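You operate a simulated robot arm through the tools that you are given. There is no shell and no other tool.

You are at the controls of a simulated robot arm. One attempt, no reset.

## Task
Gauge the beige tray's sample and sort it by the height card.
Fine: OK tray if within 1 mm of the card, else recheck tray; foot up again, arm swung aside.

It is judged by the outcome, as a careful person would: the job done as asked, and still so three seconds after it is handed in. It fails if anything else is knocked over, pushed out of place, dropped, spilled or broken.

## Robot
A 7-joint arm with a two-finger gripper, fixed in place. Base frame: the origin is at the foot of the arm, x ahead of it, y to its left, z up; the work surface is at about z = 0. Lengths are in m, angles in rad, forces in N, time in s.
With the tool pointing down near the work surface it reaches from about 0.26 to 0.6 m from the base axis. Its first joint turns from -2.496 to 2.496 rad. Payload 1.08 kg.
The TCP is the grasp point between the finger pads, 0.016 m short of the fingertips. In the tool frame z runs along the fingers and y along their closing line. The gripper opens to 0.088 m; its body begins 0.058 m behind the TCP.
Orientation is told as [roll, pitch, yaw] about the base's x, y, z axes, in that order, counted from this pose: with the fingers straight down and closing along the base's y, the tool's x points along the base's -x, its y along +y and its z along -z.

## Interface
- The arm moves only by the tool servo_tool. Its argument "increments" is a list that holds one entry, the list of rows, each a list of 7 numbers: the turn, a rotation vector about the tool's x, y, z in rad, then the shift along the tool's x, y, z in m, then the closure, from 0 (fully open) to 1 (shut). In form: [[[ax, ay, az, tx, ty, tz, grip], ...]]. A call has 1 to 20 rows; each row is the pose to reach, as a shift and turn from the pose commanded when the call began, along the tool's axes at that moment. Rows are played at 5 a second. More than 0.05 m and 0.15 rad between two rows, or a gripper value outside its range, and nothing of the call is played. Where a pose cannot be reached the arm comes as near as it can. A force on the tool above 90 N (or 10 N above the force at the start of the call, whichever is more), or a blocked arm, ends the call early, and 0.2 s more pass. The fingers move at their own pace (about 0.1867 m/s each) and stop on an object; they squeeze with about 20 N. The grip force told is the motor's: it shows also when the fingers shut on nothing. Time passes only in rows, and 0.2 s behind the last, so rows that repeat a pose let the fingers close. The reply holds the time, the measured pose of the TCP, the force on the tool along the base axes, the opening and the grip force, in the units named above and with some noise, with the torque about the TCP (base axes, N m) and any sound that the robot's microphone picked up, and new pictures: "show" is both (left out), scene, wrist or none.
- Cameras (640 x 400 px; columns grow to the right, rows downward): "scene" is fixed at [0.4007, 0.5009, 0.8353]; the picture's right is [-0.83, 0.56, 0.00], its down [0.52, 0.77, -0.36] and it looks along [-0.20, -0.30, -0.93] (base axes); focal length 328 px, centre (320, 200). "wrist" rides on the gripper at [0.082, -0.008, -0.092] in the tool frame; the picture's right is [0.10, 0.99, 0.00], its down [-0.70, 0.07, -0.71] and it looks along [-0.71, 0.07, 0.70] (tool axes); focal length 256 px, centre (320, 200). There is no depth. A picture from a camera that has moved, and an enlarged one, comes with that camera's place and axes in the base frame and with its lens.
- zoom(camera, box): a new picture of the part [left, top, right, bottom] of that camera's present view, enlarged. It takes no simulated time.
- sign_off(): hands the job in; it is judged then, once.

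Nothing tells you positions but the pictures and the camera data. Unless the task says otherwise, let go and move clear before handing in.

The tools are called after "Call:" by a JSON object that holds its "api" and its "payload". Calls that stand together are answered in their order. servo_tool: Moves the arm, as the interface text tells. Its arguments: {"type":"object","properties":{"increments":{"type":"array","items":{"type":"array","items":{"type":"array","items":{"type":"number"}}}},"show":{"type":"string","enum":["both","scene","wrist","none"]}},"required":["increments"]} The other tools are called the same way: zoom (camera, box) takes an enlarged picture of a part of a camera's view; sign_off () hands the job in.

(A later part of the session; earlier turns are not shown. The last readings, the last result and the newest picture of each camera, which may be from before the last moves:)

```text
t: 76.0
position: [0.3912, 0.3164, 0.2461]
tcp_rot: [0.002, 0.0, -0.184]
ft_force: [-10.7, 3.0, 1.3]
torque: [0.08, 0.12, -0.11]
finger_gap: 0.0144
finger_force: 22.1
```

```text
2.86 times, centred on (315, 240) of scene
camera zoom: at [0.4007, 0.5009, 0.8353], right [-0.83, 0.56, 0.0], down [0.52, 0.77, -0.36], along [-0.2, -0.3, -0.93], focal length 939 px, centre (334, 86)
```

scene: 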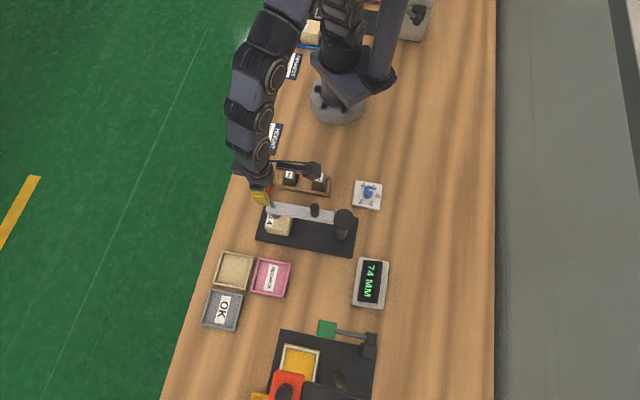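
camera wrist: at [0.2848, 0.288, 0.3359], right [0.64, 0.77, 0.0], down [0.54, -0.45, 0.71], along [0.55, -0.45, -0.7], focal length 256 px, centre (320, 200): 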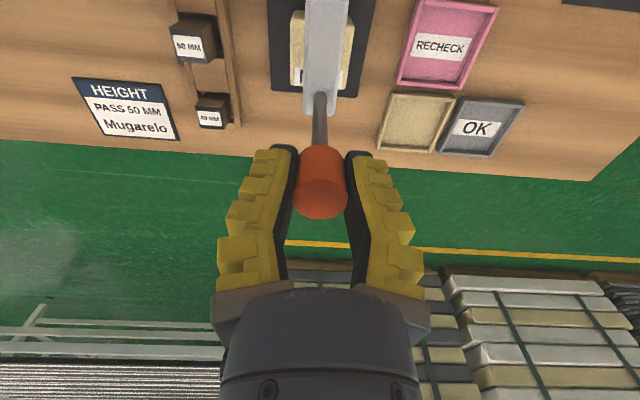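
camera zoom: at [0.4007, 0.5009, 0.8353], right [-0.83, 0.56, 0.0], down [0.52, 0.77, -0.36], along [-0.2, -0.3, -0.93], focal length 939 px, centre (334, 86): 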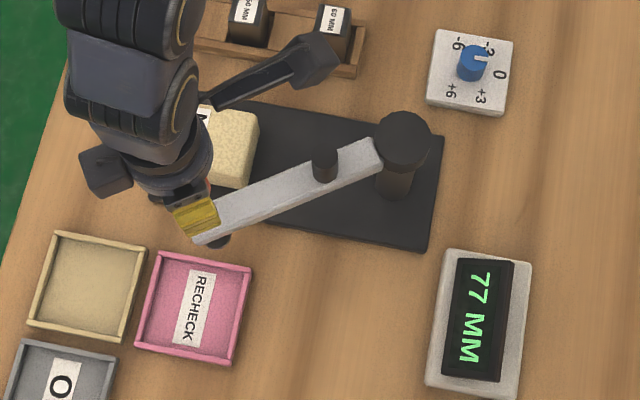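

Call:
{"api": "servo_tool", "payload": {"increments": [[[0, 0, 0, 0.0008, 0, 0, 0.9], [0, 0, -0.0436, 0.0009, 0.00677, 0, 0.9], [0, 0, -0.0873, 0.0014, 0.01353, 0, 0.9], [0, 0, -0.1309, 0.0021, 0.02026, 0, 0.9], [0, 0, -0.1745, 0.0032, 0.02695, 0, 0.9], [0, 0, -0.2182, 0.0044, 0.0336, 0, 0.9], [0, 0, -0.2618, 0.006, 0.04017, 0, 0.9], [0, 0, -0.3055, 0.0079, 0.0467, 0, 0.9], [0, 0, -0.3491, 0.0101, 0.05308, 0, 0.9], [0, 0, -0.3927, 0.0125, 0.0594, 0, 0.9], [0, 0, -0.4363, 0.0152, 0.06559, 0, 0.9], [0, 0, -0.48, 0.0182, 0.0717, 0, 0.9], [0, 0, -0.5236, 0.0214, 0.0776, 0, 0.9], [0, 0, -0.5672, 0.025, 0.0834, 0, 0.9], [0, 0, -0.6109, 0.0287, 0.08902, 0, 0.9], [0, 0, -0.644, 0.0317, 0.0932, 0, 0.9], [0, 0, -0.644, 0.0317, 0.0932, 0, 0.9]]], "show": "none"}}

Call:
{"api": "zoom", "payload": {"camera": "scene", "box": [230, 170, 400, 310]}}

```text
t: 79.6
position: [0.3783, 0.4142, 0.2471]
tcp_rot: [0.0, -0.003, 0.457]
ft_force: [12.2, 5.1, -0.2]
torque: [0.07, -0.15, 0.0]
finger_gap: 0.0141
finger_force: 22.0
```

```text
2.86 times, centred on (315, 240) of scene
camera zoom: at [0.4007, 0.5009, 0.8353], right [-0.83, 0.56, 0.0], down [0.52, 0.77, -0.36], along [-0.2, -0.3, -0.93], focal length 939 px, centre (334, 86)
```

zoom: 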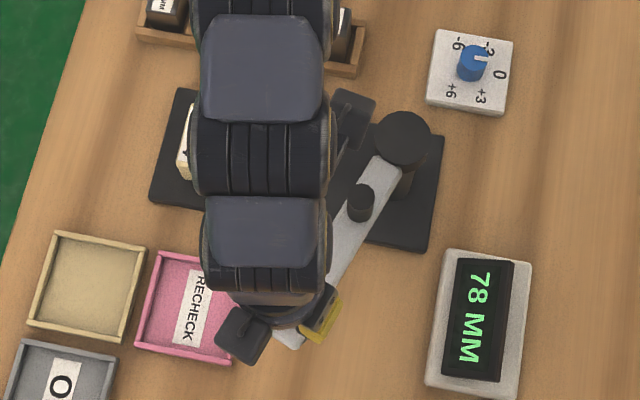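

The gauge arm is parked aside at 78. I'll release it, then use the closed fingertips as a touch probe on the sample top and the bare plate to measure the height independently.

Call:
{"api": "servo_tool", "payload": {"increments": [[[0, 0, 0, 0, 0, 0, 0.4], [0, 0, 0, 0, 0, 0, 0.3], [0, 0, 0, 0, 0, 0, 0.3], [0, 0, 0, 0, 0, -0.015, 0.3], [0, 0, 0, 0, 0, -0.035, 0.3], [0, 0, 0, 0, 0, -0.035, 0.3]]], "show": "both"}}

```text
t: 81.0
position: [0.3767, 0.4139, 0.2828]
tcp_rot: [-0.001, 0.001, 0.456]
ft_force: [-0.3, 1.0, -0.9]
torque: [-0.01, -0.03, -0.02]
finger_gap: 0.0653
finger_force: 3.0
camera wrist: at [0.3077, 0.37, 0.375], right [-0.53, 0.85, 0.0], down [0.6, 0.37, 0.71], along [0.6, 0.38, -0.7], focal length 256 px, centre (320, 200)
```

scene: 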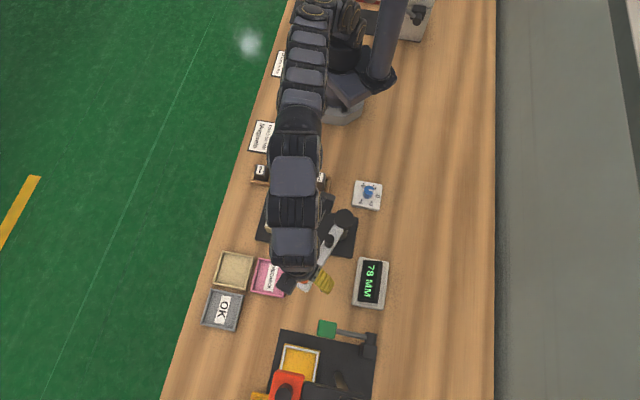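
wrist: 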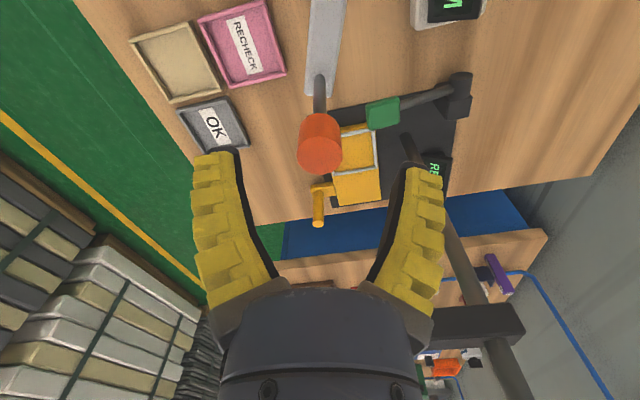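

Call:
{"api": "servo_tool", "payload": {"increments": [[[0, 0, -0.07, 0.0212, -0.0288, 0, 0.3], [0, 0, -0.14, 0.0425, -0.0576, 0, 0.3], [0, 0, -0.21, 0.0637, -0.0864, 0, 0.6], [0, 0, -0.28, 0.085, -0.1152, 0, 1.0], [0, 0, -0.354, 0.1062, -0.144, 0, 1.0], [0, 0, -0.354, 0.1062, -0.144, 0.045, 1.0], [0, 0, -0.354, 0.1062, -0.144, 0.09, 1.0], [0, 0, -0.354, 0.1062, -0.144, 0.13, 1.0], [0, 0, -0.354, 0.1062, -0.144, 0.165, 1.0], [0, 0, -0.354, 0.1062, -0.144, 0.185, 1.0], [0, 0, -0.354, 0.1062, -0.144, 0.185, 1.0]]], "show": "both"}}

Call:
{"api": "zoom", "payload": {"camera": "scene", "box": [230, 170, 400, 310]}}

```text
t: 83.4
position: [0.3443, 0.2392, 0.0987]
tcp_rot: [0.0, -0.001, 0.812]
ft_force: [-0.9, 0.7, -0.2]
torque: [0.03, 0.02, 0.02]
finger_gap: 0.0001
finger_force: 19.8
camera wrist: at [0.294, 0.1736, 0.1896], right [-0.79, 0.61, 0.0], down [0.43, 0.56, 0.71], along [0.43, 0.56, -0.71], focal length 256 px, centre (320, 200)
```

scene: 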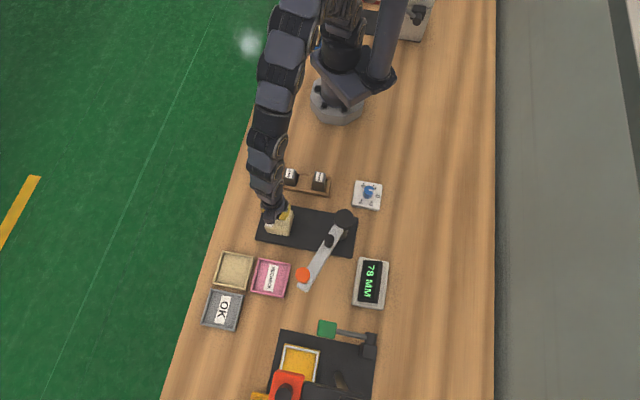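
wrist: 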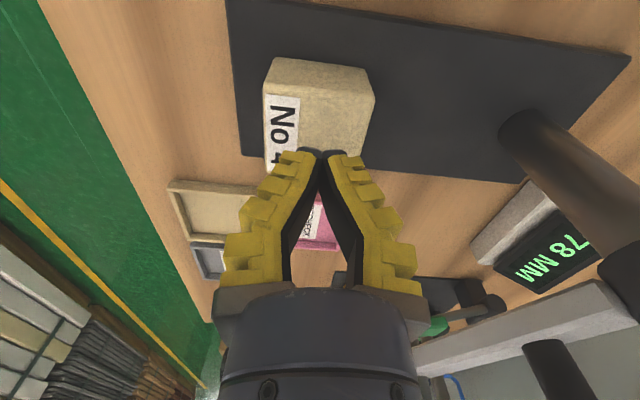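

```text
2.86 times, centred on (315, 240) of scene
camera zoom: at [0.4007, 0.5009, 0.8353], right [-0.83, 0.56, 0.0], down [0.52, 0.77, -0.36], along [-0.2, -0.3, -0.93], focal length 939 px, centre (334, 86)
```

zoom: 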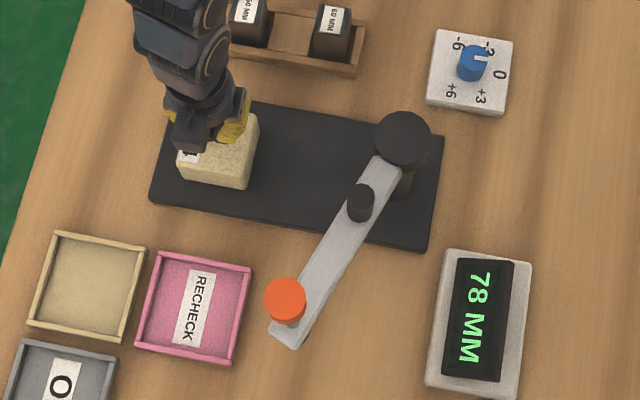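

Call:
{"api": "servo_tool", "payload": {"increments": [[[0, 0, 0, 0, 0, 0.006, 1.0], [0, 0, 0, 0, 0, 0.012, 1.0], [0, 0, 0, 0, 0, 0.017, 1.0], [0, 0, 0, 0, 0, 0.019, 1.0], [0, 0, 0, 0, 0, 0.019, 1.0]]], "show": "none"}}

Call:
{"api": "zoom", "payload": {"camera": "scene", "box": [255, 195, 315, 245]}}

```text
t: 84.6
position: [0.345, 0.2374, 0.0788]
tcp_rot: [-0.001, 0.001, 0.812]
ft_force: [0.2, -0.3, -0.7]
torque: [-0.05, 0.01, 0.0]
finger_gap: 0.0
finger_force: 19.9
```

```text
8.00 times, centred on (285, 220) of scene
camera zoom: at [0.4007, 0.5009, 0.8353], right [-0.83, 0.56, 0.0], down [0.52, 0.77, -0.36], along [-0.2, -0.3, -0.93], focal length 2628 px, centre (600, 40)
```

zoom: 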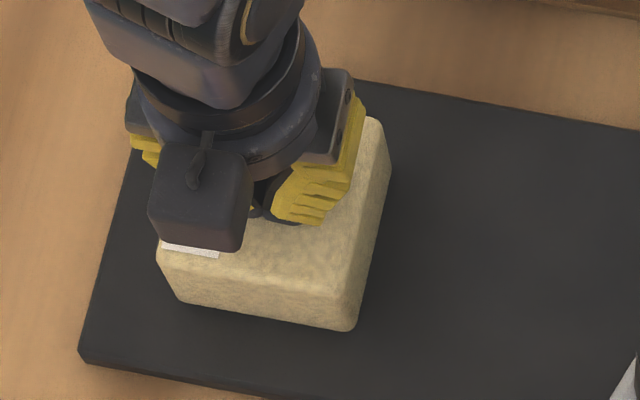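

Call:
{"api": "servo_tool", "payload": {"increments": [[[0, 0, 0, 0, 0, 0.001, 1.0], [0, 0, 0, 0, 0, 0.002, 1.0], [0, 0, 0, 0, 0, 0.002, 1.0]]], "show": "none"}}

```text
t: 85.4
position: [0.3445, 0.2375, 0.0767]
tcp_rot: [0.0, 0.0, 0.81]
ft_force: [0.3, -0.4, 0.5]
torque: [-0.03, -0.03, -0.01]
finger_gap: 0.0
finger_force: 20.1
```

Call:
{"api": "servo_tool", "payload": {"increments": [[[0, 0, 0, 0, 0, 0.001, 1.0], [0, 0, 0, 0, 0, 0.001, 1.0]]], "show": "none"}}

```text
t: 86.0
position: [0.3469, 0.2373, 0.0749]
tcp_rot: [0.002, 0.0, 0.812]
ft_force: [-0.5, -0.7, 1.3]
torque: [-0.03, 0.0, -0.01]
finger_gap: 0.0063
finger_force: 20.2
```

Call:
{"api": "servo_tool", "payload": {"increments": [[[0, 0, 0, 0, 0, 0.0005, 1.0], [0, 0, 0, 0, 0, 0.0005, 1.0], [0, 0, 0, 0, 0, 0.0005, 1.0]]], "show": "none"}}

Call:
{"api": "zoom", "payload": {"camera": "scene", "box": [255, 195, 315, 245]}}

Call:
{"api": "zoom", "payload": {"camera": "wrist", "box": [230, 60, 420, 220]}}

```text
t: 86.8
position: [0.346, 0.2373, 0.075]
tcp_rot: [0.001, 0.001, 0.811]
ft_force: [-1.2, -0.3, 5.3]
torque: [-0.01, 0.06, 0.0]
finger_gap: 0.006
finger_force: 20.1
```

```text
8.00 times, centred on (285, 220) of scene
camera zoom: at [0.4007, 0.5009, 0.8353], right [-0.83, 0.56, 0.0], down [0.52, 0.77, -0.36], along [-0.2, -0.3, -0.93], focal length 2628 px, centre (600, 40)
```

zoom: 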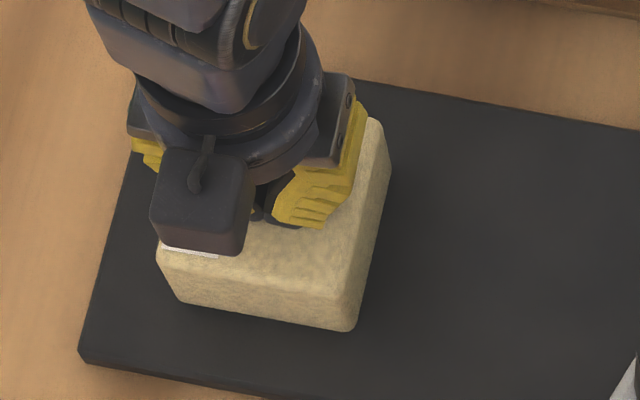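

```text
2.50 times, centred on (325, 140) of wrist
camera zoom: at [0.296, 0.173, 0.1665], right [-0.79, 0.61, 0.0], down [0.43, 0.56, 0.71], along [0.43, 0.56, -0.7], focal length 640 px, centre (308, 350)
```

zoom: 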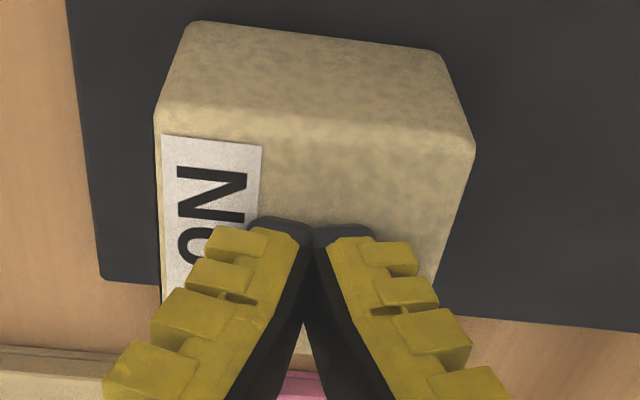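

The probe touched the sample top at about TCP z 0.0755. Next I'll lift, move beside the sample over bare plate, and probe the plate the same way.

Call:
{"api": "servo_tool", "payload": {"increments": [[[0, 0, 0, 0, 0, -0.015, 1.0], [0, 0, 0, 0, 0, -0.03, 1.0], [0, 0, 0, 0.0091, 0.0178, -0.03, 1.0], [0, 0, 0, 0.0182, 0.0356, -0.03, 1.0], [0, 0, 0, 0.0273, 0.0534, -0.03, 1.0], [0, 0, 0, 0.0273, 0.0534, -0.03, 1.0]]], "show": "both"}}

Call:
{"api": "zoom", "payload": {"camera": "scene", "box": [255, 185, 365, 265]}}

```text
t: 88.2
position: [0.2897, 0.2549, 0.1042]
tcp_rot: [-0.001, 0.0, 0.812]
ft_force: [1.0, 0.5, -0.4]
torque: [0.0, 0.0, 0.0]
finger_gap: 0.0
finger_force: 19.9
camera wrist: at [0.2394, 0.1899, 0.1962], right [-0.79, 0.61, 0.0], down [0.43, 0.56, 0.71], along [0.43, 0.56, -0.7], focal length 256 px, centre (320, 200)
```

scene: 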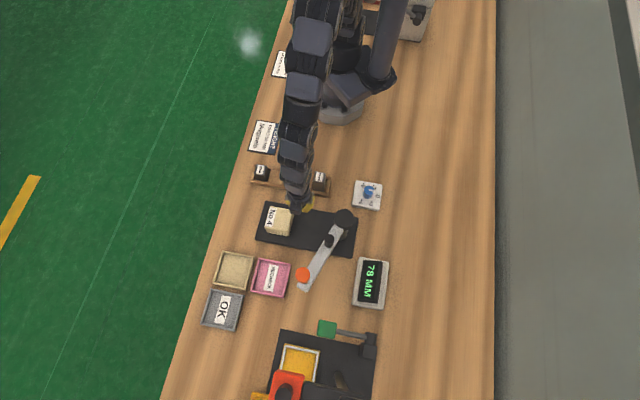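
wrist: 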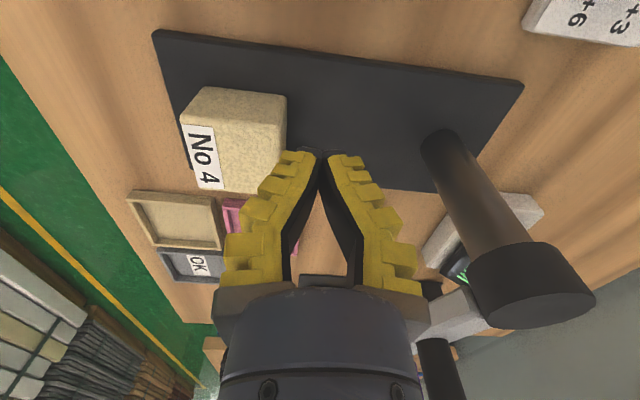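

```text
5.00 times, centred on (310, 225) of scene
camera zoom: at [0.4007, 0.5009, 0.8353], right [-0.83, 0.56, 0.0], down [0.52, 0.77, -0.36], along [-0.2, -0.3, -0.93], focal length 1643 px, centre (370, 75)
```

zoom: 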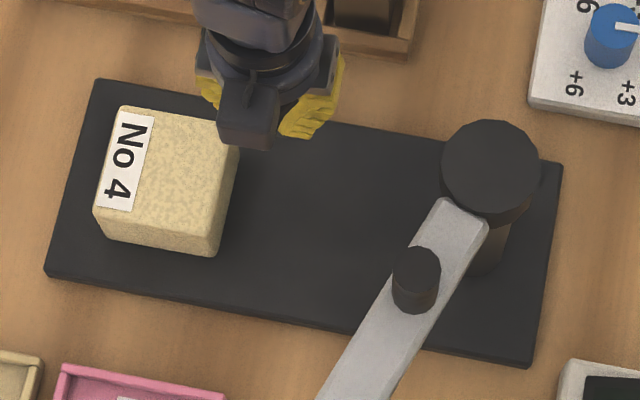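

Call:
{"api": "servo_tool", "payload": {"increments": [[[0, 0, 0, 0, 0, 0.02, 1.0], [0, 0, 0, 0, 0, 0.04, 1.0], [0, 0, 0, 0, 0, 0.056, 1.0], [0, 0, 0, 0, 0, 0.068, 1.0], [0, 0, 0, 0, 0, 0.07, 1.0], [0, 0, 0, 0, 0, 0.07, 1.0]]], "show": "none"}}

Call:
{"api": "zoom", "payload": {"camera": "scene", "box": [255, 185, 365, 265]}}

```text
t: 89.6
position: [0.2887, 0.2532, 0.0332]
tcp_rot: [-0.001, 0.001, 0.812]
ft_force: [-0.7, -0.3, -0.5]
torque: [0.02, 0.0, -0.01]
finger_gap: 0.0
finger_force: 20.5
```

```text
5.00 times, centred on (310, 225) of scene
camera zoom: at [0.4007, 0.5009, 0.8353], right [-0.83, 0.56, 0.0], down [0.52, 0.77, -0.36], along [-0.2, -0.3, -0.93], focal length 1643 px, centre (370, 75)
```

zoom: 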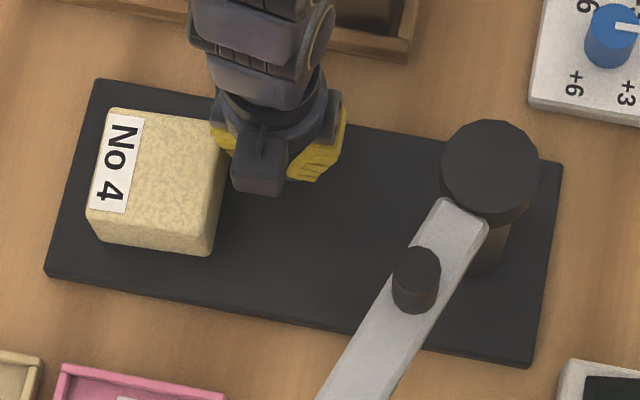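

A finger nudged the sample a few millimetres on the plate, so I'll shift away from it before finishing the plate probe.

Call:
{"api": "servo_tool", "payload": {"increments": [[[0, 0, 0, 0, 0.004, 0, 1.0], [0, 0, 0, 0, 0.008, 0, 1.0], [0, 0, 0, 0, 0.008, 0.001, 1.0], [0, 0, 0, 0, 0.008, 0.002, 1.0], [0, 0, 0, 0, 0.008, 0.002, 1.0]]], "show": "none"}}

Call:
{"api": "zoom", "payload": {"camera": "scene", "box": [255, 185, 365, 265]}}

```text
t: 90.8
position: [0.2817, 0.2605, 0.0333]
tcp_rot: [-0.001, 0.0, 0.812]
ft_force: [-0.4, -0.2, -0.1]
torque: [-0.02, 0.01, 0.04]
finger_gap: 0.0002
finger_force: 20.6
```

```text
5.00 times, centred on (310, 225) of scene
camera zoom: at [0.4007, 0.5009, 0.8353], right [-0.83, 0.56, 0.0], down [0.52, 0.77, -0.36], along [-0.2, -0.3, -0.93], focal length 1643 px, centre (370, 75)
```

zoom: 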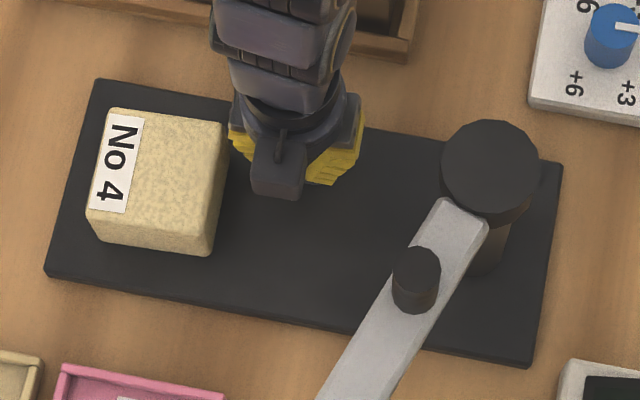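

Call:
{"api": "servo_tool", "payload": {"increments": [[[0, 0, 0, 0, 0, 0.001, 1.0], [0, 0, 0, 0, 0, 0.002, 1.0], [0, 0, 0, 0, 0, 0.002, 1.0]]], "show": "none"}}

```text
t: 91.6
position: [0.2827, 0.2605, 0.0312]
tcp_rot: [0.001, 0.0, 0.811]
ft_force: [0.5, 1.2, -0.2]
torque: [-0.02, -0.01, 0.02]
finger_gap: 0.0002
finger_force: 20.2
```

Call:
{"api": "servo_tool", "payload": {"increments": [[[0, 0, 0, 0, 0, 0.001, 1.0], [0, 0, 0, 0, 0, 0.001, 1.0], [0, 0, 0, 0, 0, 0.001, 1.0]]], "show": "none"}}

```text
t: 92.4
position: [0.2809, 0.261, 0.0294]
tcp_rot: [0.0, 0.001, 0.81]
ft_force: [0.1, 0.9, 0.5]
torque: [0.02, 0.01, -0.01]
finger_gap: 0.0
finger_force: 20.0
```

Call:
{"api": "servo_tool", "payload": {"increments": [[[0, 0, 0, 0, 0, 0.001, 1.0], [0, 0, 0, 0, 0, 0.001, 1.0], [0, 0, 0, 0, 0, 0.001, 1.0]]], "show": "none"}}

```text
t: 93.2
position: [0.2839, 0.26, 0.0291]
tcp_rot: [-0.001, -0.001, 0.811]
ft_force: [0.9, -0.7, -0.3]
torque: [0.01, 0.02, -0.02]
finger_gap: 0.0003
finger_force: 20.1
```

Call:
{"api": "servo_tool", "payload": {"increments": [[[0, 0, 0, 0, 0, 0.0005, 1.0], [0, 0, 0, 0, 0, 0.001, 1.0], [0, 0, 0, 0, 0, 0.001, 1.0]]], "show": "none"}}

```text
t: 94.0
position: [0.2842, 0.2611, 0.0275]
tcp_rot: [-0.001, -0.003, 0.812]
ft_force: [-1.3, -1.3, 7.9]
torque: [-0.03, 0.03, -0.01]
finger_gap: 0.0002
finger_force: 22.5
```

The plate contact came about 47 mm below the sample-top contact, matching the gauge's 47 mm, so the gauge is right. The sample is 3 mm under the card and goes to RECHECK. I'll rise up and look at the sample's current pose.

Call:
{"api": "servo_tool", "payload": {"increments": [[[0, 0, 0, 0, 0.002, -0.02, 1.0], [0, 0, 0, 0, 0.002, -0.05, 1.0], [0, 0, 0, 0, 0.002, -0.09, 0.8], [0, 0, 0, 0, 0.002, -0.13, 0.4], [0, 0, 0, 0, 0.002, -0.16, 0.0], [0, 0, 0, -0.01, -0.03, -0.17, 0.0], [0, 0, 0, -0.02, -0.06, -0.17, 0.0], [0, 0, 0, -0.02, -0.06, -0.17, 0.0]]], "show": "both"}}

Call:
{"api": "zoom", "payload": {"camera": "scene", "box": [250, 190, 310, 250]}}

Call:
{"api": "zoom", "payload": {"camera": "wrist", "box": [180, 0, 460, 180]}}

Call:
{"api": "zoom", "payload": {"camera": "scene", "box": [230, 240, 330, 310]}}

```text
t: 95.8
position: [0.3387, 0.2314, 0.1979]
tcp_rot: [0.0, 0.0, 0.812]
ft_force: [0.0, -1.0, 0.1]
torque: [0.02, -0.03, 0.01]
finger_gap: 0.0875
finger_force: 0.1
camera wrist: at [0.2897, 0.1664, 0.29], right [-0.79, 0.61, 0.0], down [0.43, 0.56, 0.71], along [0.43, 0.56, -0.71], focal length 256 px, centre (320, 200)
```

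scene: 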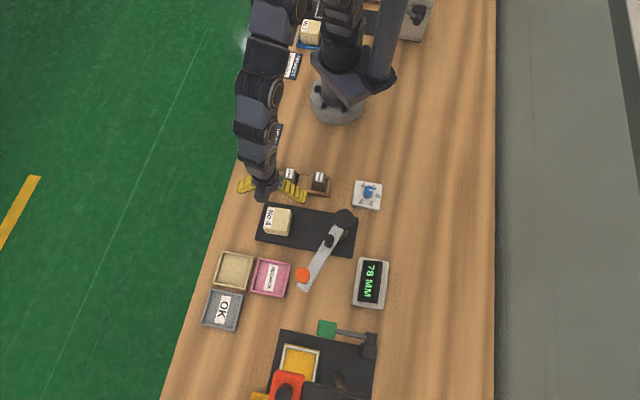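
wrist: 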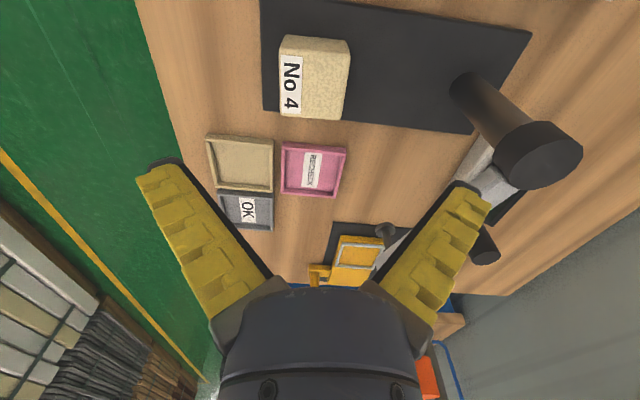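

```text
6.67 times, centred on (280, 220) of scene
camera zoom: at [0.4007, 0.5009, 0.8353], right [-0.83, 0.56, 0.0], down [0.52, 0.77, -0.36], along [-0.2, -0.3, -0.93], focal length 2190 px, centre (587, 67)
```

zoom: 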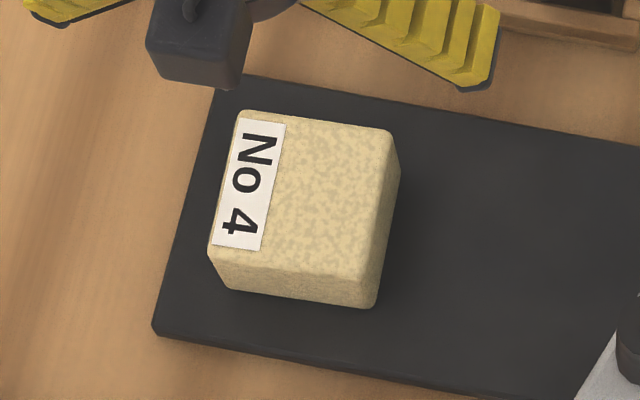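

```text
2.22 times, centred on (320, 90) of wrist
camera zoom: at [0.2897, 0.1664, 0.29], right [-0.79, 0.61, 0.0], down [0.43, 0.56, 0.71], along [0.43, 0.56, -0.71], focal length 569 px, centre (320, 444)
```

zoom: 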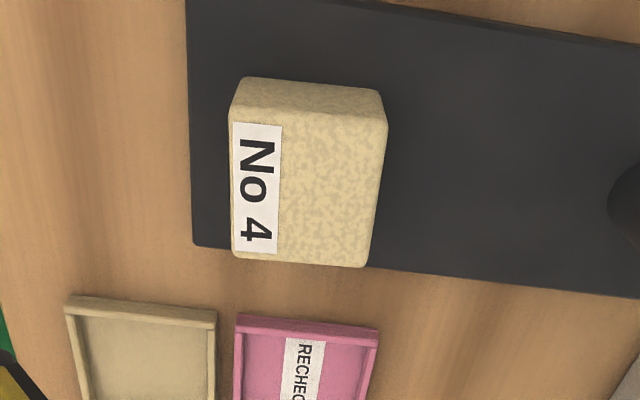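

```text
5.71 times, centred on (280, 275) of scene
camera zoom: at [0.4007, 0.5009, 0.8353], right [-0.83, 0.56, 0.0], down [0.52, 0.77, -0.36], along [-0.2, -0.3, -0.93], focal length 1877 px, centre (549, -229)
```

zoom: 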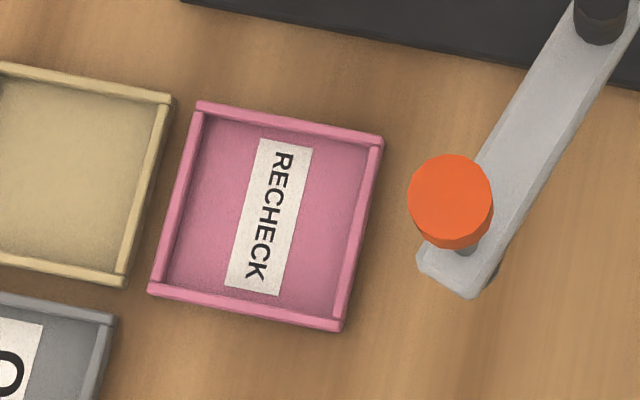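

The sample is now at about (0.3495, 0.2333), still upright on the plate. The recheck tray centre is at about (0.438, 0.338). I'll descend around the sample with open fingers.

Call:
{"api": "servo_tool", "payload": {"increments": [[[0, 0, -0.008, -0.0088, -0.0065, 0.03, 0.0], [0, 0, -0.008, -0.0088, -0.0065, 0.07, 0.0], [0, 0, -0.008, -0.0088, -0.0065, 0.105, 0.0], [0, 0, -0.008, -0.0088, -0.0065, 0.108, 0.0]]], "show": "both"}}

Call:
{"api": "zoom", "payload": {"camera": "scene", "box": [240, 180, 320, 250]}}

Call:
{"api": "zoom", "payload": {"camera": "wrist", "box": [120, 20, 520, 280]}}

```text
t: 96.8
position: [0.3491, 0.2356, 0.0895]
tcp_rot: [0.001, 0.001, 0.819]
ft_force: [0.4, 0.3, 0.1]
torque: [0.01, 0.01, -0.03]
finger_gap: 0.088
finger_force: 0.0
camera wrist: at [0.3014, 0.1701, 0.1816], right [-0.8, 0.6, 0.0], down [0.43, 0.56, 0.71], along [0.43, 0.57, -0.7], focal length 256 px, centre (320, 200)
```

scene: 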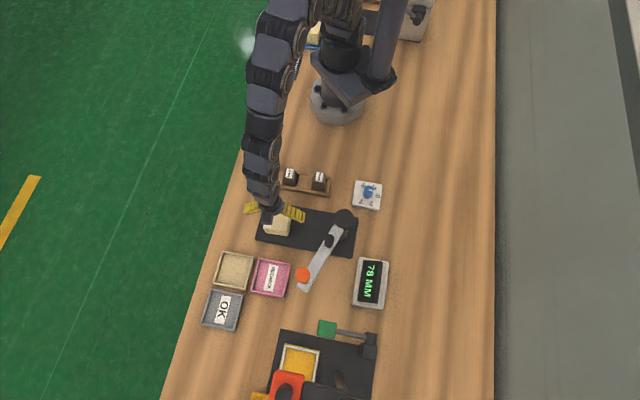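
wrist: 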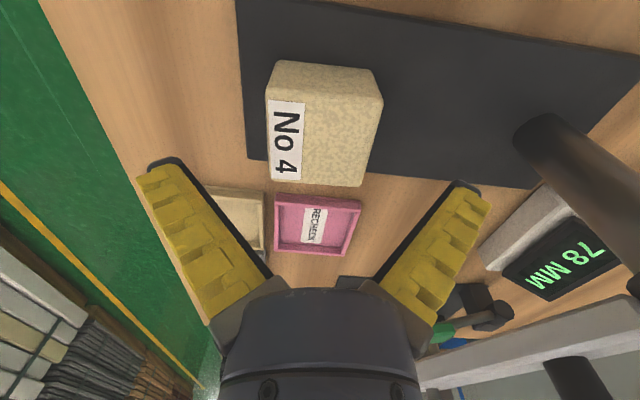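

```text
5.71 times, centred on (280, 215) of scene
camera zoom: at [0.4007, 0.5009, 0.8353], right [-0.83, 0.56, 0.0], down [0.52, 0.77, -0.36], along [-0.2, -0.3, -0.93], focal length 1877 px, centre (549, 114)
```

zoom: 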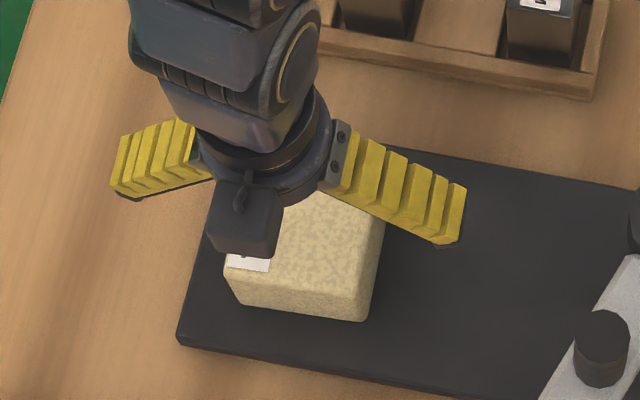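

```text
1.54 times, centred on (320, 150) of wrist
camera zoom: at [0.3014, 0.1701, 0.1816], right [-0.8, 0.6, 0.0], down [0.43, 0.56, 0.71], along [0.43, 0.57, -0.7], focal length 394 px, centre (320, 277)
```

zoom: 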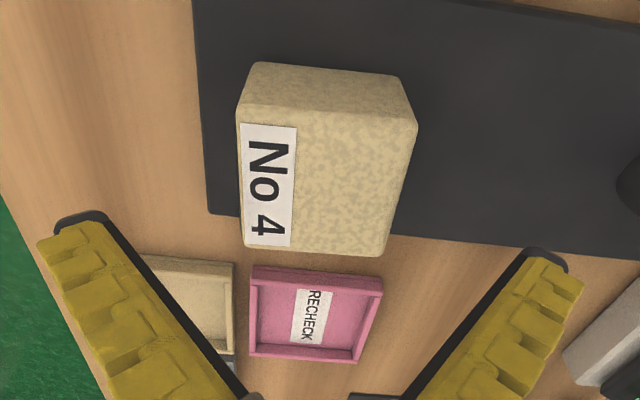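

Call:
{"api": "servo_tool", "payload": {"increments": [[[0, 0, 0, 0.001, -0.001, 0.015, 0.0], [0, 0, 0, 0.001, -0.001, 0.03, 0.0], [0, 0, 0, 0.001, -0.001, 0.0375, 0.0], [0, 0, 0, 0.001, -0.001, 0.0375, 0.0], [0, 0, 0, 0.001, -0.001, 0.0375, 0.25], [0, 0, 0, 0.001, -0.001, 0.0375, 0.4], [0, 0, 0, 0.001, -0.001, 0.0375, 0.55], [0, 0, 0, 0.001, -0.001, 0.0375, 0.6], [0, 0, 0, 0.001, -0.001, 0.0375, 0.6]]], "show": "both"}}

```text
t: 98.8
position: [0.3529, 0.2326, 0.052]
tcp_rot: [0.0, -0.001, 0.82]
ft_force: [-0.1, -0.1, 0.5]
torque: [-0.02, -0.01, 0.01]
finger_gap: 0.0592
finger_force: 20.1
camera wrist: at [0.3021, 0.1675, 0.1442], right [-0.8, 0.6, 0.0], down [0.43, 0.56, 0.71], along [0.43, 0.57, -0.7], focal length 256 px, centre (320, 200)
```

scene: 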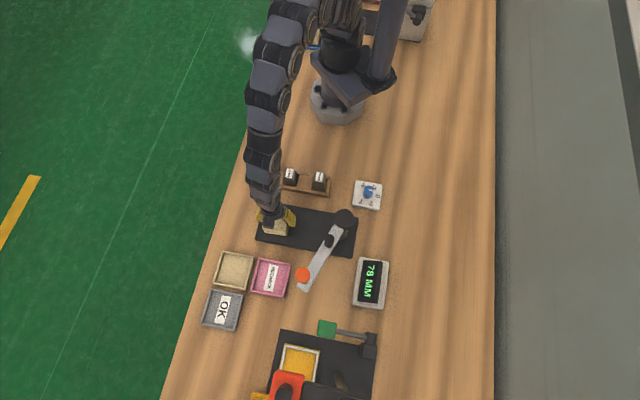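
wrist: 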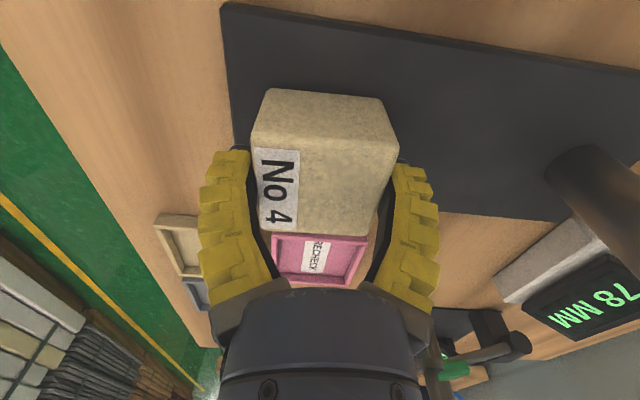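

Gripped. I'll lift and carry it over to the recheck tray, keeping clear of the gauge.

Call:
{"api": "servo_tool", "payload": {"increments": [[[0, 0, 0, 0, 0, -0.012, 0.6], [0, 0, 0, 0, 0, -0.035, 0.6], [0, 0, 0, 0, 0, -0.055, 0.6], [0, 0, 0.008, -0.034, 0.0015, -0.055, 0.6], [0, 0, 0.016, -0.068, 0.003, -0.055, 0.6], [0, 0, 0.024, -0.102, 0.0047, -0.055, 0.6], [0, 0, 0.03, -0.1357, 0.0063, -0.055, 0.6], [0, 0, 0.03, -0.1357, 0.0063, -0.055, 0.6]]], "show": "both"}}

Call:
{"api": "zoom", "payload": {"camera": "scene", "box": [230, 210, 350, 320]}}

Call:
{"api": "zoom", "payload": {"camera": "wrist", "box": [120, 20, 520, 280]}}

```text
t: 100.6
position: [0.4391, 0.3393, 0.1088]
tcp_rot: [0.0, -0.001, 0.79]
ft_force: [0.1, -0.1, 0.5]
torque: [0.01, 0.01, 0.01]
finger_gap: 0.059
finger_force: 19.8
camera wrist: at [0.3887, 0.2744, 0.2004], right [-0.78, 0.63, 0.0], down [0.44, 0.55, 0.71], along [0.45, 0.55, -0.7], focal length 256 px, centre (320, 200)
```

scene: 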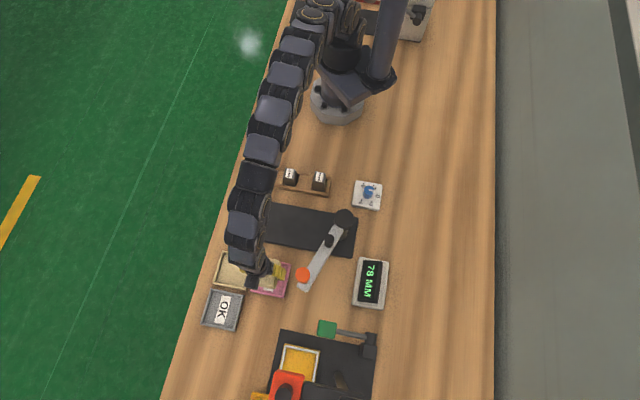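
wrist: 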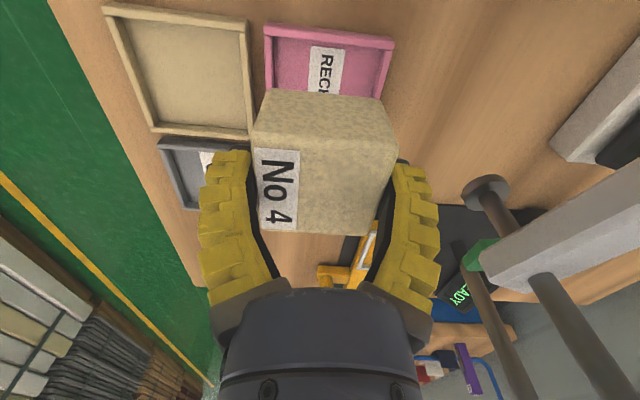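

```text
3.64 times, centred on (290, 265) of scene
camera zoom: at [0.4007, 0.5009, 0.8353], right [-0.83, 0.56, 0.0], down [0.52, 0.77, -0.36], along [-0.2, -0.3, -0.93], focal length 1195 px, centre (429, -36)
```

zoom: 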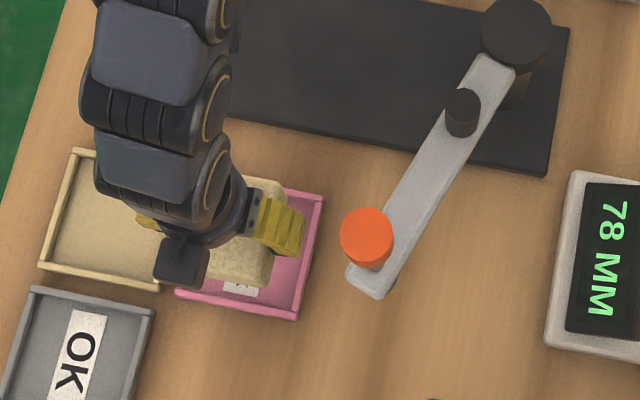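

```text
1.54 times, centred on (320, 150) of wrist
camera zoom: at [0.3887, 0.2744, 0.2004], right [-0.78, 0.63, 0.0], down [0.44, 0.55, 0.71], along [0.45, 0.55, -0.7], focal length 394 px, centre (320, 277)
```

zoom: 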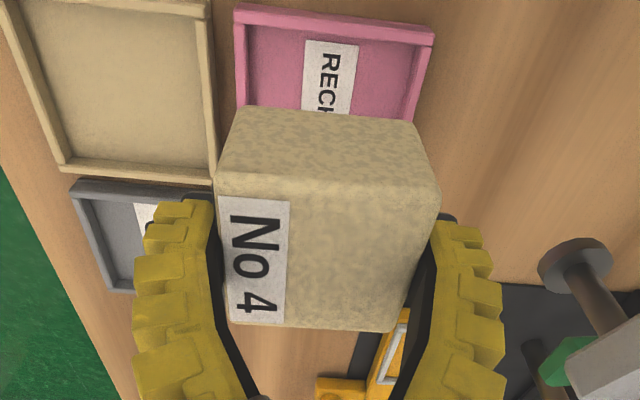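

It's over the tray with good alignment. I'll trim about 1.5 mm toward the tray centre and lower to just above the rim for a check.

Call:
{"api": "servo_tool", "payload": {"increments": [[[0, 0, 0, 0.001, 0.0015, 0.012, 0.6], [0, 0, 0, 0.001, 0.0015, 0.026, 0.6], [0, 0, 0, 0.001, 0.0015, 0.04, 0.6], [0, 0, 0, 0.001, 0.0015, 0.043, 0.6], [0, 0, 0, 0.001, 0.0015, 0.043, 0.6]]], "show": "none"}}

Call:
{"api": "zoom", "payload": {"camera": "scene", "box": [235, 240, 315, 310]}}

Call:
{"api": "zoom", "payload": {"camera": "wrist", "box": [120, 20, 520, 280]}}

```text
t: 101.8
position: [0.4386, 0.337, 0.0644]
tcp_rot: [0.001, -0.001, 0.79]
ft_force: [0.1, -0.2, -0.9]
torque: [0.02, -0.01, 0.03]
finger_gap: 0.0591
finger_force: 20.3
```

```text
5.71 times, centred on (275, 275) of scene
camera zoom: at [0.4007, 0.5009, 0.8353], right [-0.83, 0.56, 0.0], down [0.52, 0.77, -0.36], along [-0.2, -0.3, -0.93], focal length 1877 px, centre (577, -229)
```

zoom: 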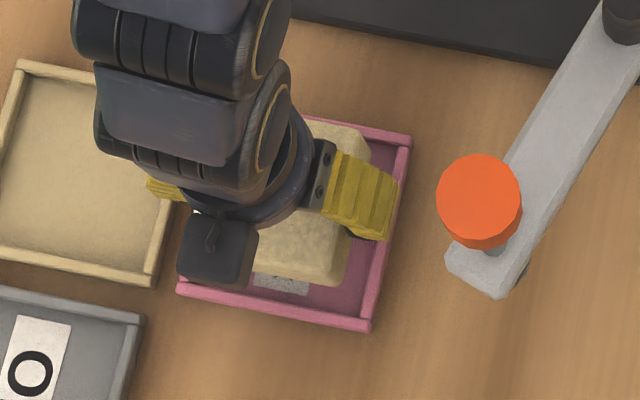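

```text
1.54 times, centred on (320, 150) of wrist
camera zoom: at [0.3861, 0.2734, 0.1558], right [-0.78, 0.63, 0.0], down [0.44, 0.55, 0.71], along [0.45, 0.55, -0.7], focal length 394 px, centre (320, 277)
```

zoom: 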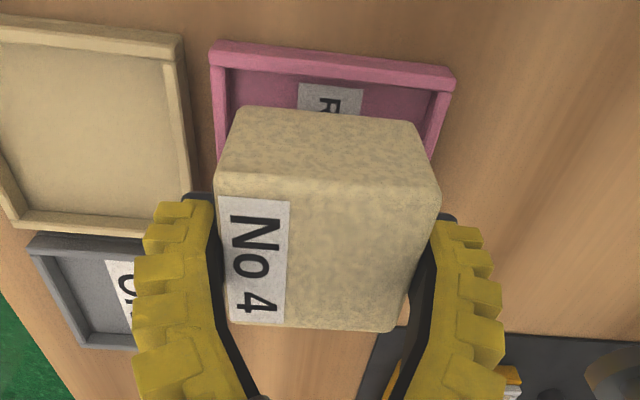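

Vision suggests the sample is about 3 mm toward the beige side, so I'll shift it over and lower into the tray.

Call:
{"api": "servo_tool", "payload": {"increments": [[[0, 0, 0, 0.0005, 0.0015, 0, 0.6], [0, 0, 0, 0.001, 0.003, 0.002, 0.6], [0, 0, 0, 0.001, 0.003, 0.006, 0.6], [0, 0, 0, 0.001, 0.003, 0.01, 0.6], [0, 0, 0, 0.001, 0.003, 0.013, 0.6], [0, 0, 0, 0.001, 0.003, 0.013, 0.6]]], "show": "none"}}

Call:
{"api": "zoom", "payload": {"camera": "scene", "box": [235, 240, 315, 310]}}

Call:
{"api": "zoom", "payload": {"camera": "wrist", "box": [120, 20, 520, 280]}}

```text
t: 103.2
position: [0.4344, 0.3393, 0.0511]
tcp_rot: [-0.001, -0.001, 0.789]
ft_force: [-1.1, -0.8, -0.4]
torque: [0.01, 0.02, 0.0]
finger_gap: 0.0589
finger_force: 20.2
```

```text
5.71 times, centred on (275, 275) of scene
camera zoom: at [0.4007, 0.5009, 0.8353], right [-0.83, 0.56, 0.0], down [0.52, 0.77, -0.36], along [-0.2, -0.3, -0.93], focal length 1877 px, centre (577, -229)
```

zoom: 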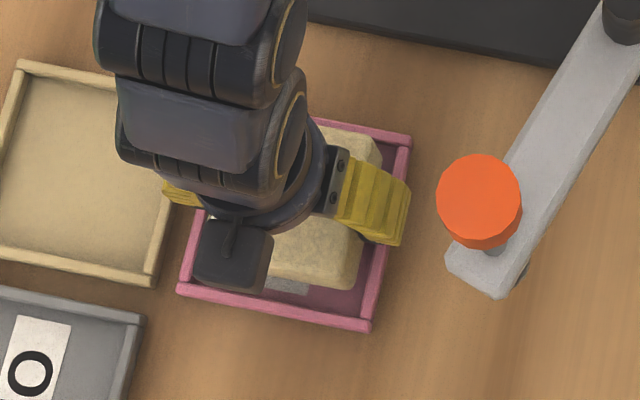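

```text
1.54 times, centred on (320, 150) of wrist
camera zoom: at [0.3832, 0.2755, 0.1425], right [-0.78, 0.63, 0.0], down [0.44, 0.55, 0.71], along [0.45, 0.55, -0.7], focal length 394 px, centre (320, 277)
```

zoom: 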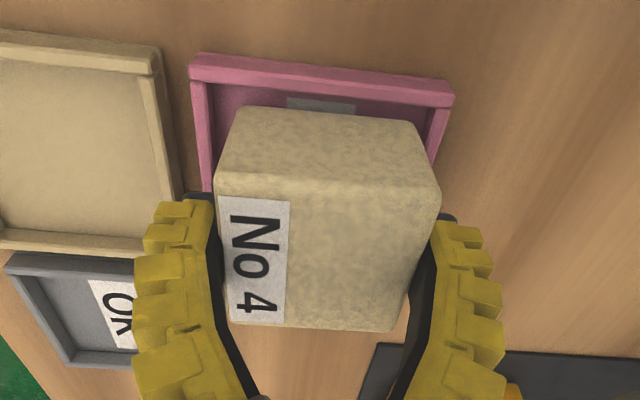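

Both gaps look even now. I'll lower in fine steps until the sample touches the tray floor.

Call:
{"api": "servo_tool", "payload": {"increments": [[[0, 0, 0, 0, 0, 0.001, 0.6], [0, 0, 0, 0, 0, 0.002, 0.6], [0, 0, 0, 0, 0, 0.002, 0.6]]], "show": "none"}}

```text
t: 104.0
position: [0.4342, 0.3384, 0.0498]
tcp_rot: [0.0, 0.0, 0.789]
ft_force: [0.5, 0.4, 0.6]
torque: [-0.03, 0.02, -0.01]
finger_gap: 0.0591
finger_force: 20.3
```

Call:
{"api": "servo_tool", "payload": {"increments": [[[0, 0, 0, 0, 0, 0.001, 0.6], [0, 0, 0, 0, 0, 0.002, 0.6], [0, 0, 0, 0, 0, 0.002, 0.6]]], "show": "none"}}

```text
t: 104.8
position: [0.4346, 0.3393, 0.0463]
tcp_rot: [0.0, 0.0, 0.789]
ft_force: [0.2, -0.4, -0.3]
torque: [0.01, -0.02, 0.0]
finger_gap: 0.0588
finger_force: 20.2
```

Call:
{"api": "servo_tool", "payload": {"increments": [[[0, 0, 0, 0, 0, 0.001, 0.6], [0, 0, 0, 0, 0, 0.001, 0.6], [0, 0, 0, 0, 0, 0.001, 0.6]]], "show": "none"}}

Call:
{"api": "zoom", "payload": {"camera": "scene", "box": [235, 240, 315, 310]}}

Call:
{"api": "zoom", "payload": {"camera": "wrist", "box": [120, 20, 520, 280]}}

```text
t: 105.6
position: [0.4346, 0.3376, 0.0463]
tcp_rot: [-0.002, 0.001, 0.789]
ft_force: [0.3, 0.0, -0.2]
torque: [0.02, 0.0, 0.03]
finger_gap: 0.0592
finger_force: 20.1
```

```text
5.71 times, centred on (275, 275) of scene
camera zoom: at [0.4007, 0.5009, 0.8353], right [-0.83, 0.56, 0.0], down [0.52, 0.77, -0.36], along [-0.2, -0.3, -0.93], focal length 1877 px, centre (577, -229)
```

zoom: 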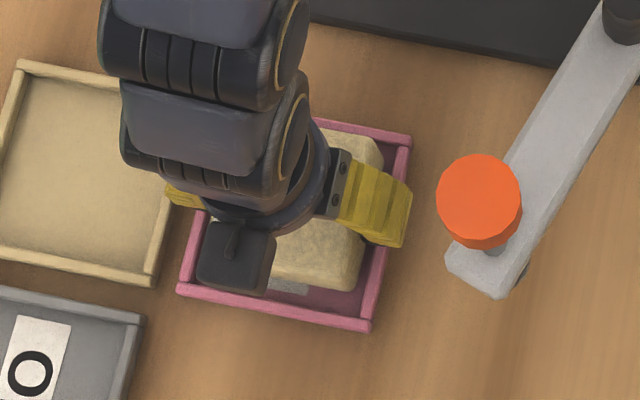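

```text
1.54 times, centred on (320, 150) of wrist
camera zoom: at [0.3832, 0.2757, 0.1375], right [-0.78, 0.63, 0.0], down [0.44, 0.55, 0.71], along [0.45, 0.55, -0.7], focal length 394 px, centre (320, 277)
```

zoom: 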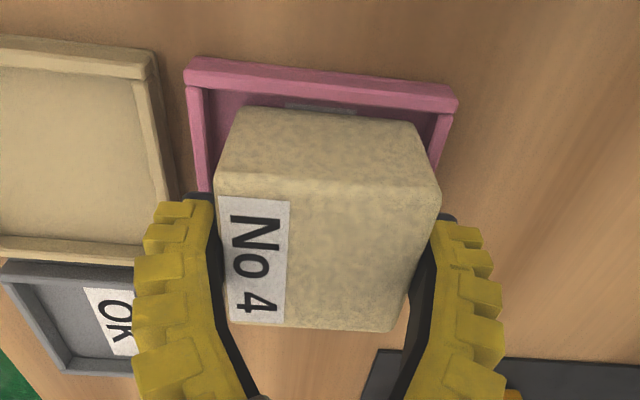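

Call:
{"api": "servo_tool", "payload": {"increments": [[[0, 0, 0, 0, 0, 0.001, 0.6], [0, 0, 0, 0, 0, 0.001, 0.6], [0, 0, 0, 0, 0, 0.001, 0.6]]], "show": "none"}}

```text
t: 106.4
position: [0.4336, 0.3402, 0.0446]
tcp_rot: [0.0, -0.002, 0.788]
ft_force: [0.2, 0.2, -0.6]
torque: [0.0, 0.0, 0.01]
finger_gap: 0.0592
finger_force: 20.1
```

Call:
{"api": "servo_tool", "payload": {"increments": [[[0, 0, 0, 0, 0, 0.001, 0.6], [0, 0, 0, 0, 0, 0.001, 0.6], [0, 0, 0, 0, 0, 0.001, 0.6]]], "show": "none"}}

```text
t: 107.2
position: [0.4345, 0.3391, 0.0439]
tcp_rot: [-0.001, 0.0, 0.788]
ft_force: [-0.2, -0.1, -0.2]
torque: [0.01, 0.0, 0.0]
finger_gap: 0.0591
finger_force: 19.9
```

Call:
{"api": "servo_tool", "payload": {"increments": [[[0, 0, 0, 0, 0, 0.001, 0.6], [0, 0, 0, 0, 0, 0.001, 0.6], [0, 0, 0, 0, 0, 0.001, 0.6]]], "show": "none"}}

Call:
{"api": "zoom", "payload": {"camera": "wrist", "box": [120, 20, 520, 280]}}

Call:
{"api": "zoom", "payload": {"camera": "scene", "box": [245, 250, 305, 305]}}

```text
t: 108.0
position: [0.4341, 0.3404, 0.0423]
tcp_rot: [0.001, 0.001, 0.789]
ft_force: [-2.2, -0.5, 3.7]
torque: [0.05, 0.05, 0.03]
finger_gap: 0.0591
finger_force: 20.2
```

```text
1.54 times, centred on (320, 150) of wrist
camera zoom: at [0.3829, 0.2757, 0.135], right [-0.78, 0.63, 0.0], down [0.44, 0.55, 0.71], along [0.45, 0.55, -0.7], focal length 394 px, centre (320, 277)
```

zoom: 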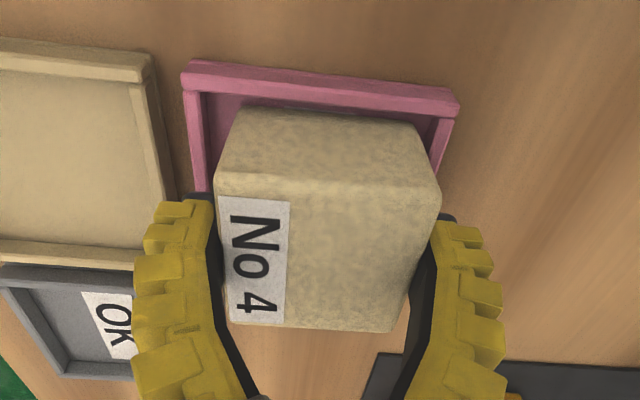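

```text
7.27 times, centred on (275, 278) of scene
camera zoom: at [0.4007, 0.5009, 0.8353], right [-0.83, 0.56, 0.0], down [0.52, 0.77, -0.36], along [-0.2, -0.3, -0.93], focal length 2389 px, centre (647, -364)
```

zoom: 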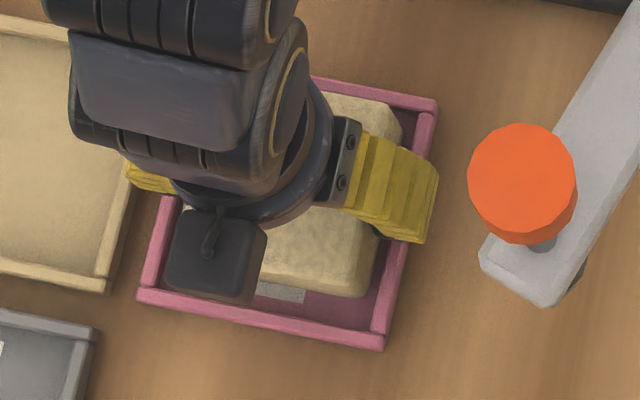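

Contact with the tray floor (about 4 N). I'll ease off a hair and open the fingers just enough to clear, then rise straight up.

Call:
{"api": "servo_tool", "payload": {"increments": [[[0, 0, 0, 0, 0, 0, 0.4], [0, 0, 0, 0, 0, 0, 0.25], [0, 0, 0, 0, 0, 0, 0.15], [0, 0, 0, 0, 0, 0, 0.15]]], "show": "none"}}

Call:
{"api": "zoom", "payload": {"camera": "wrist", "box": [120, 20, 520, 280]}}

Call:
{"api": "zoom", "payload": {"camera": "scene", "box": [245, 250, 305, 305]}}

```text
t: 109.0
position: [0.435, 0.338, 0.0429]
tcp_rot: [0.001, 0.0, 0.789]
ft_force: [0.3, 1.0, -0.2]
torque: [0.01, 0.02, -0.02]
finger_gap: 0.0773
finger_force: 1.5
```

```text
1.54 times, centred on (320, 150) of wrist
camera zoom: at [0.3829, 0.2756, 0.1348], right [-0.78, 0.63, 0.0], down [0.44, 0.55, 0.71], along [0.45, 0.55, -0.7], focal length 394 px, centre (320, 277)
```

zoom: 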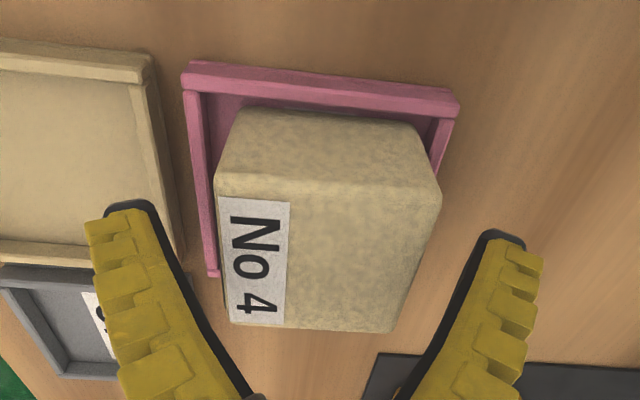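

```text
7.27 times, centred on (275, 278) of scene
camera zoom: at [0.4007, 0.5009, 0.8353], right [-0.83, 0.56, 0.0], down [0.52, 0.77, -0.36], along [-0.2, -0.3, -0.93], focal length 2389 px, centre (647, -364)
```

zoom: 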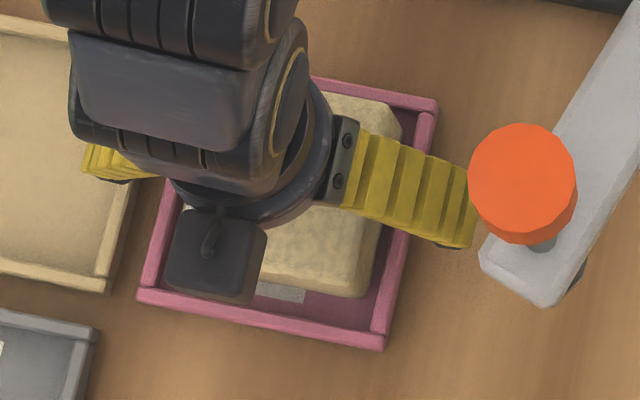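

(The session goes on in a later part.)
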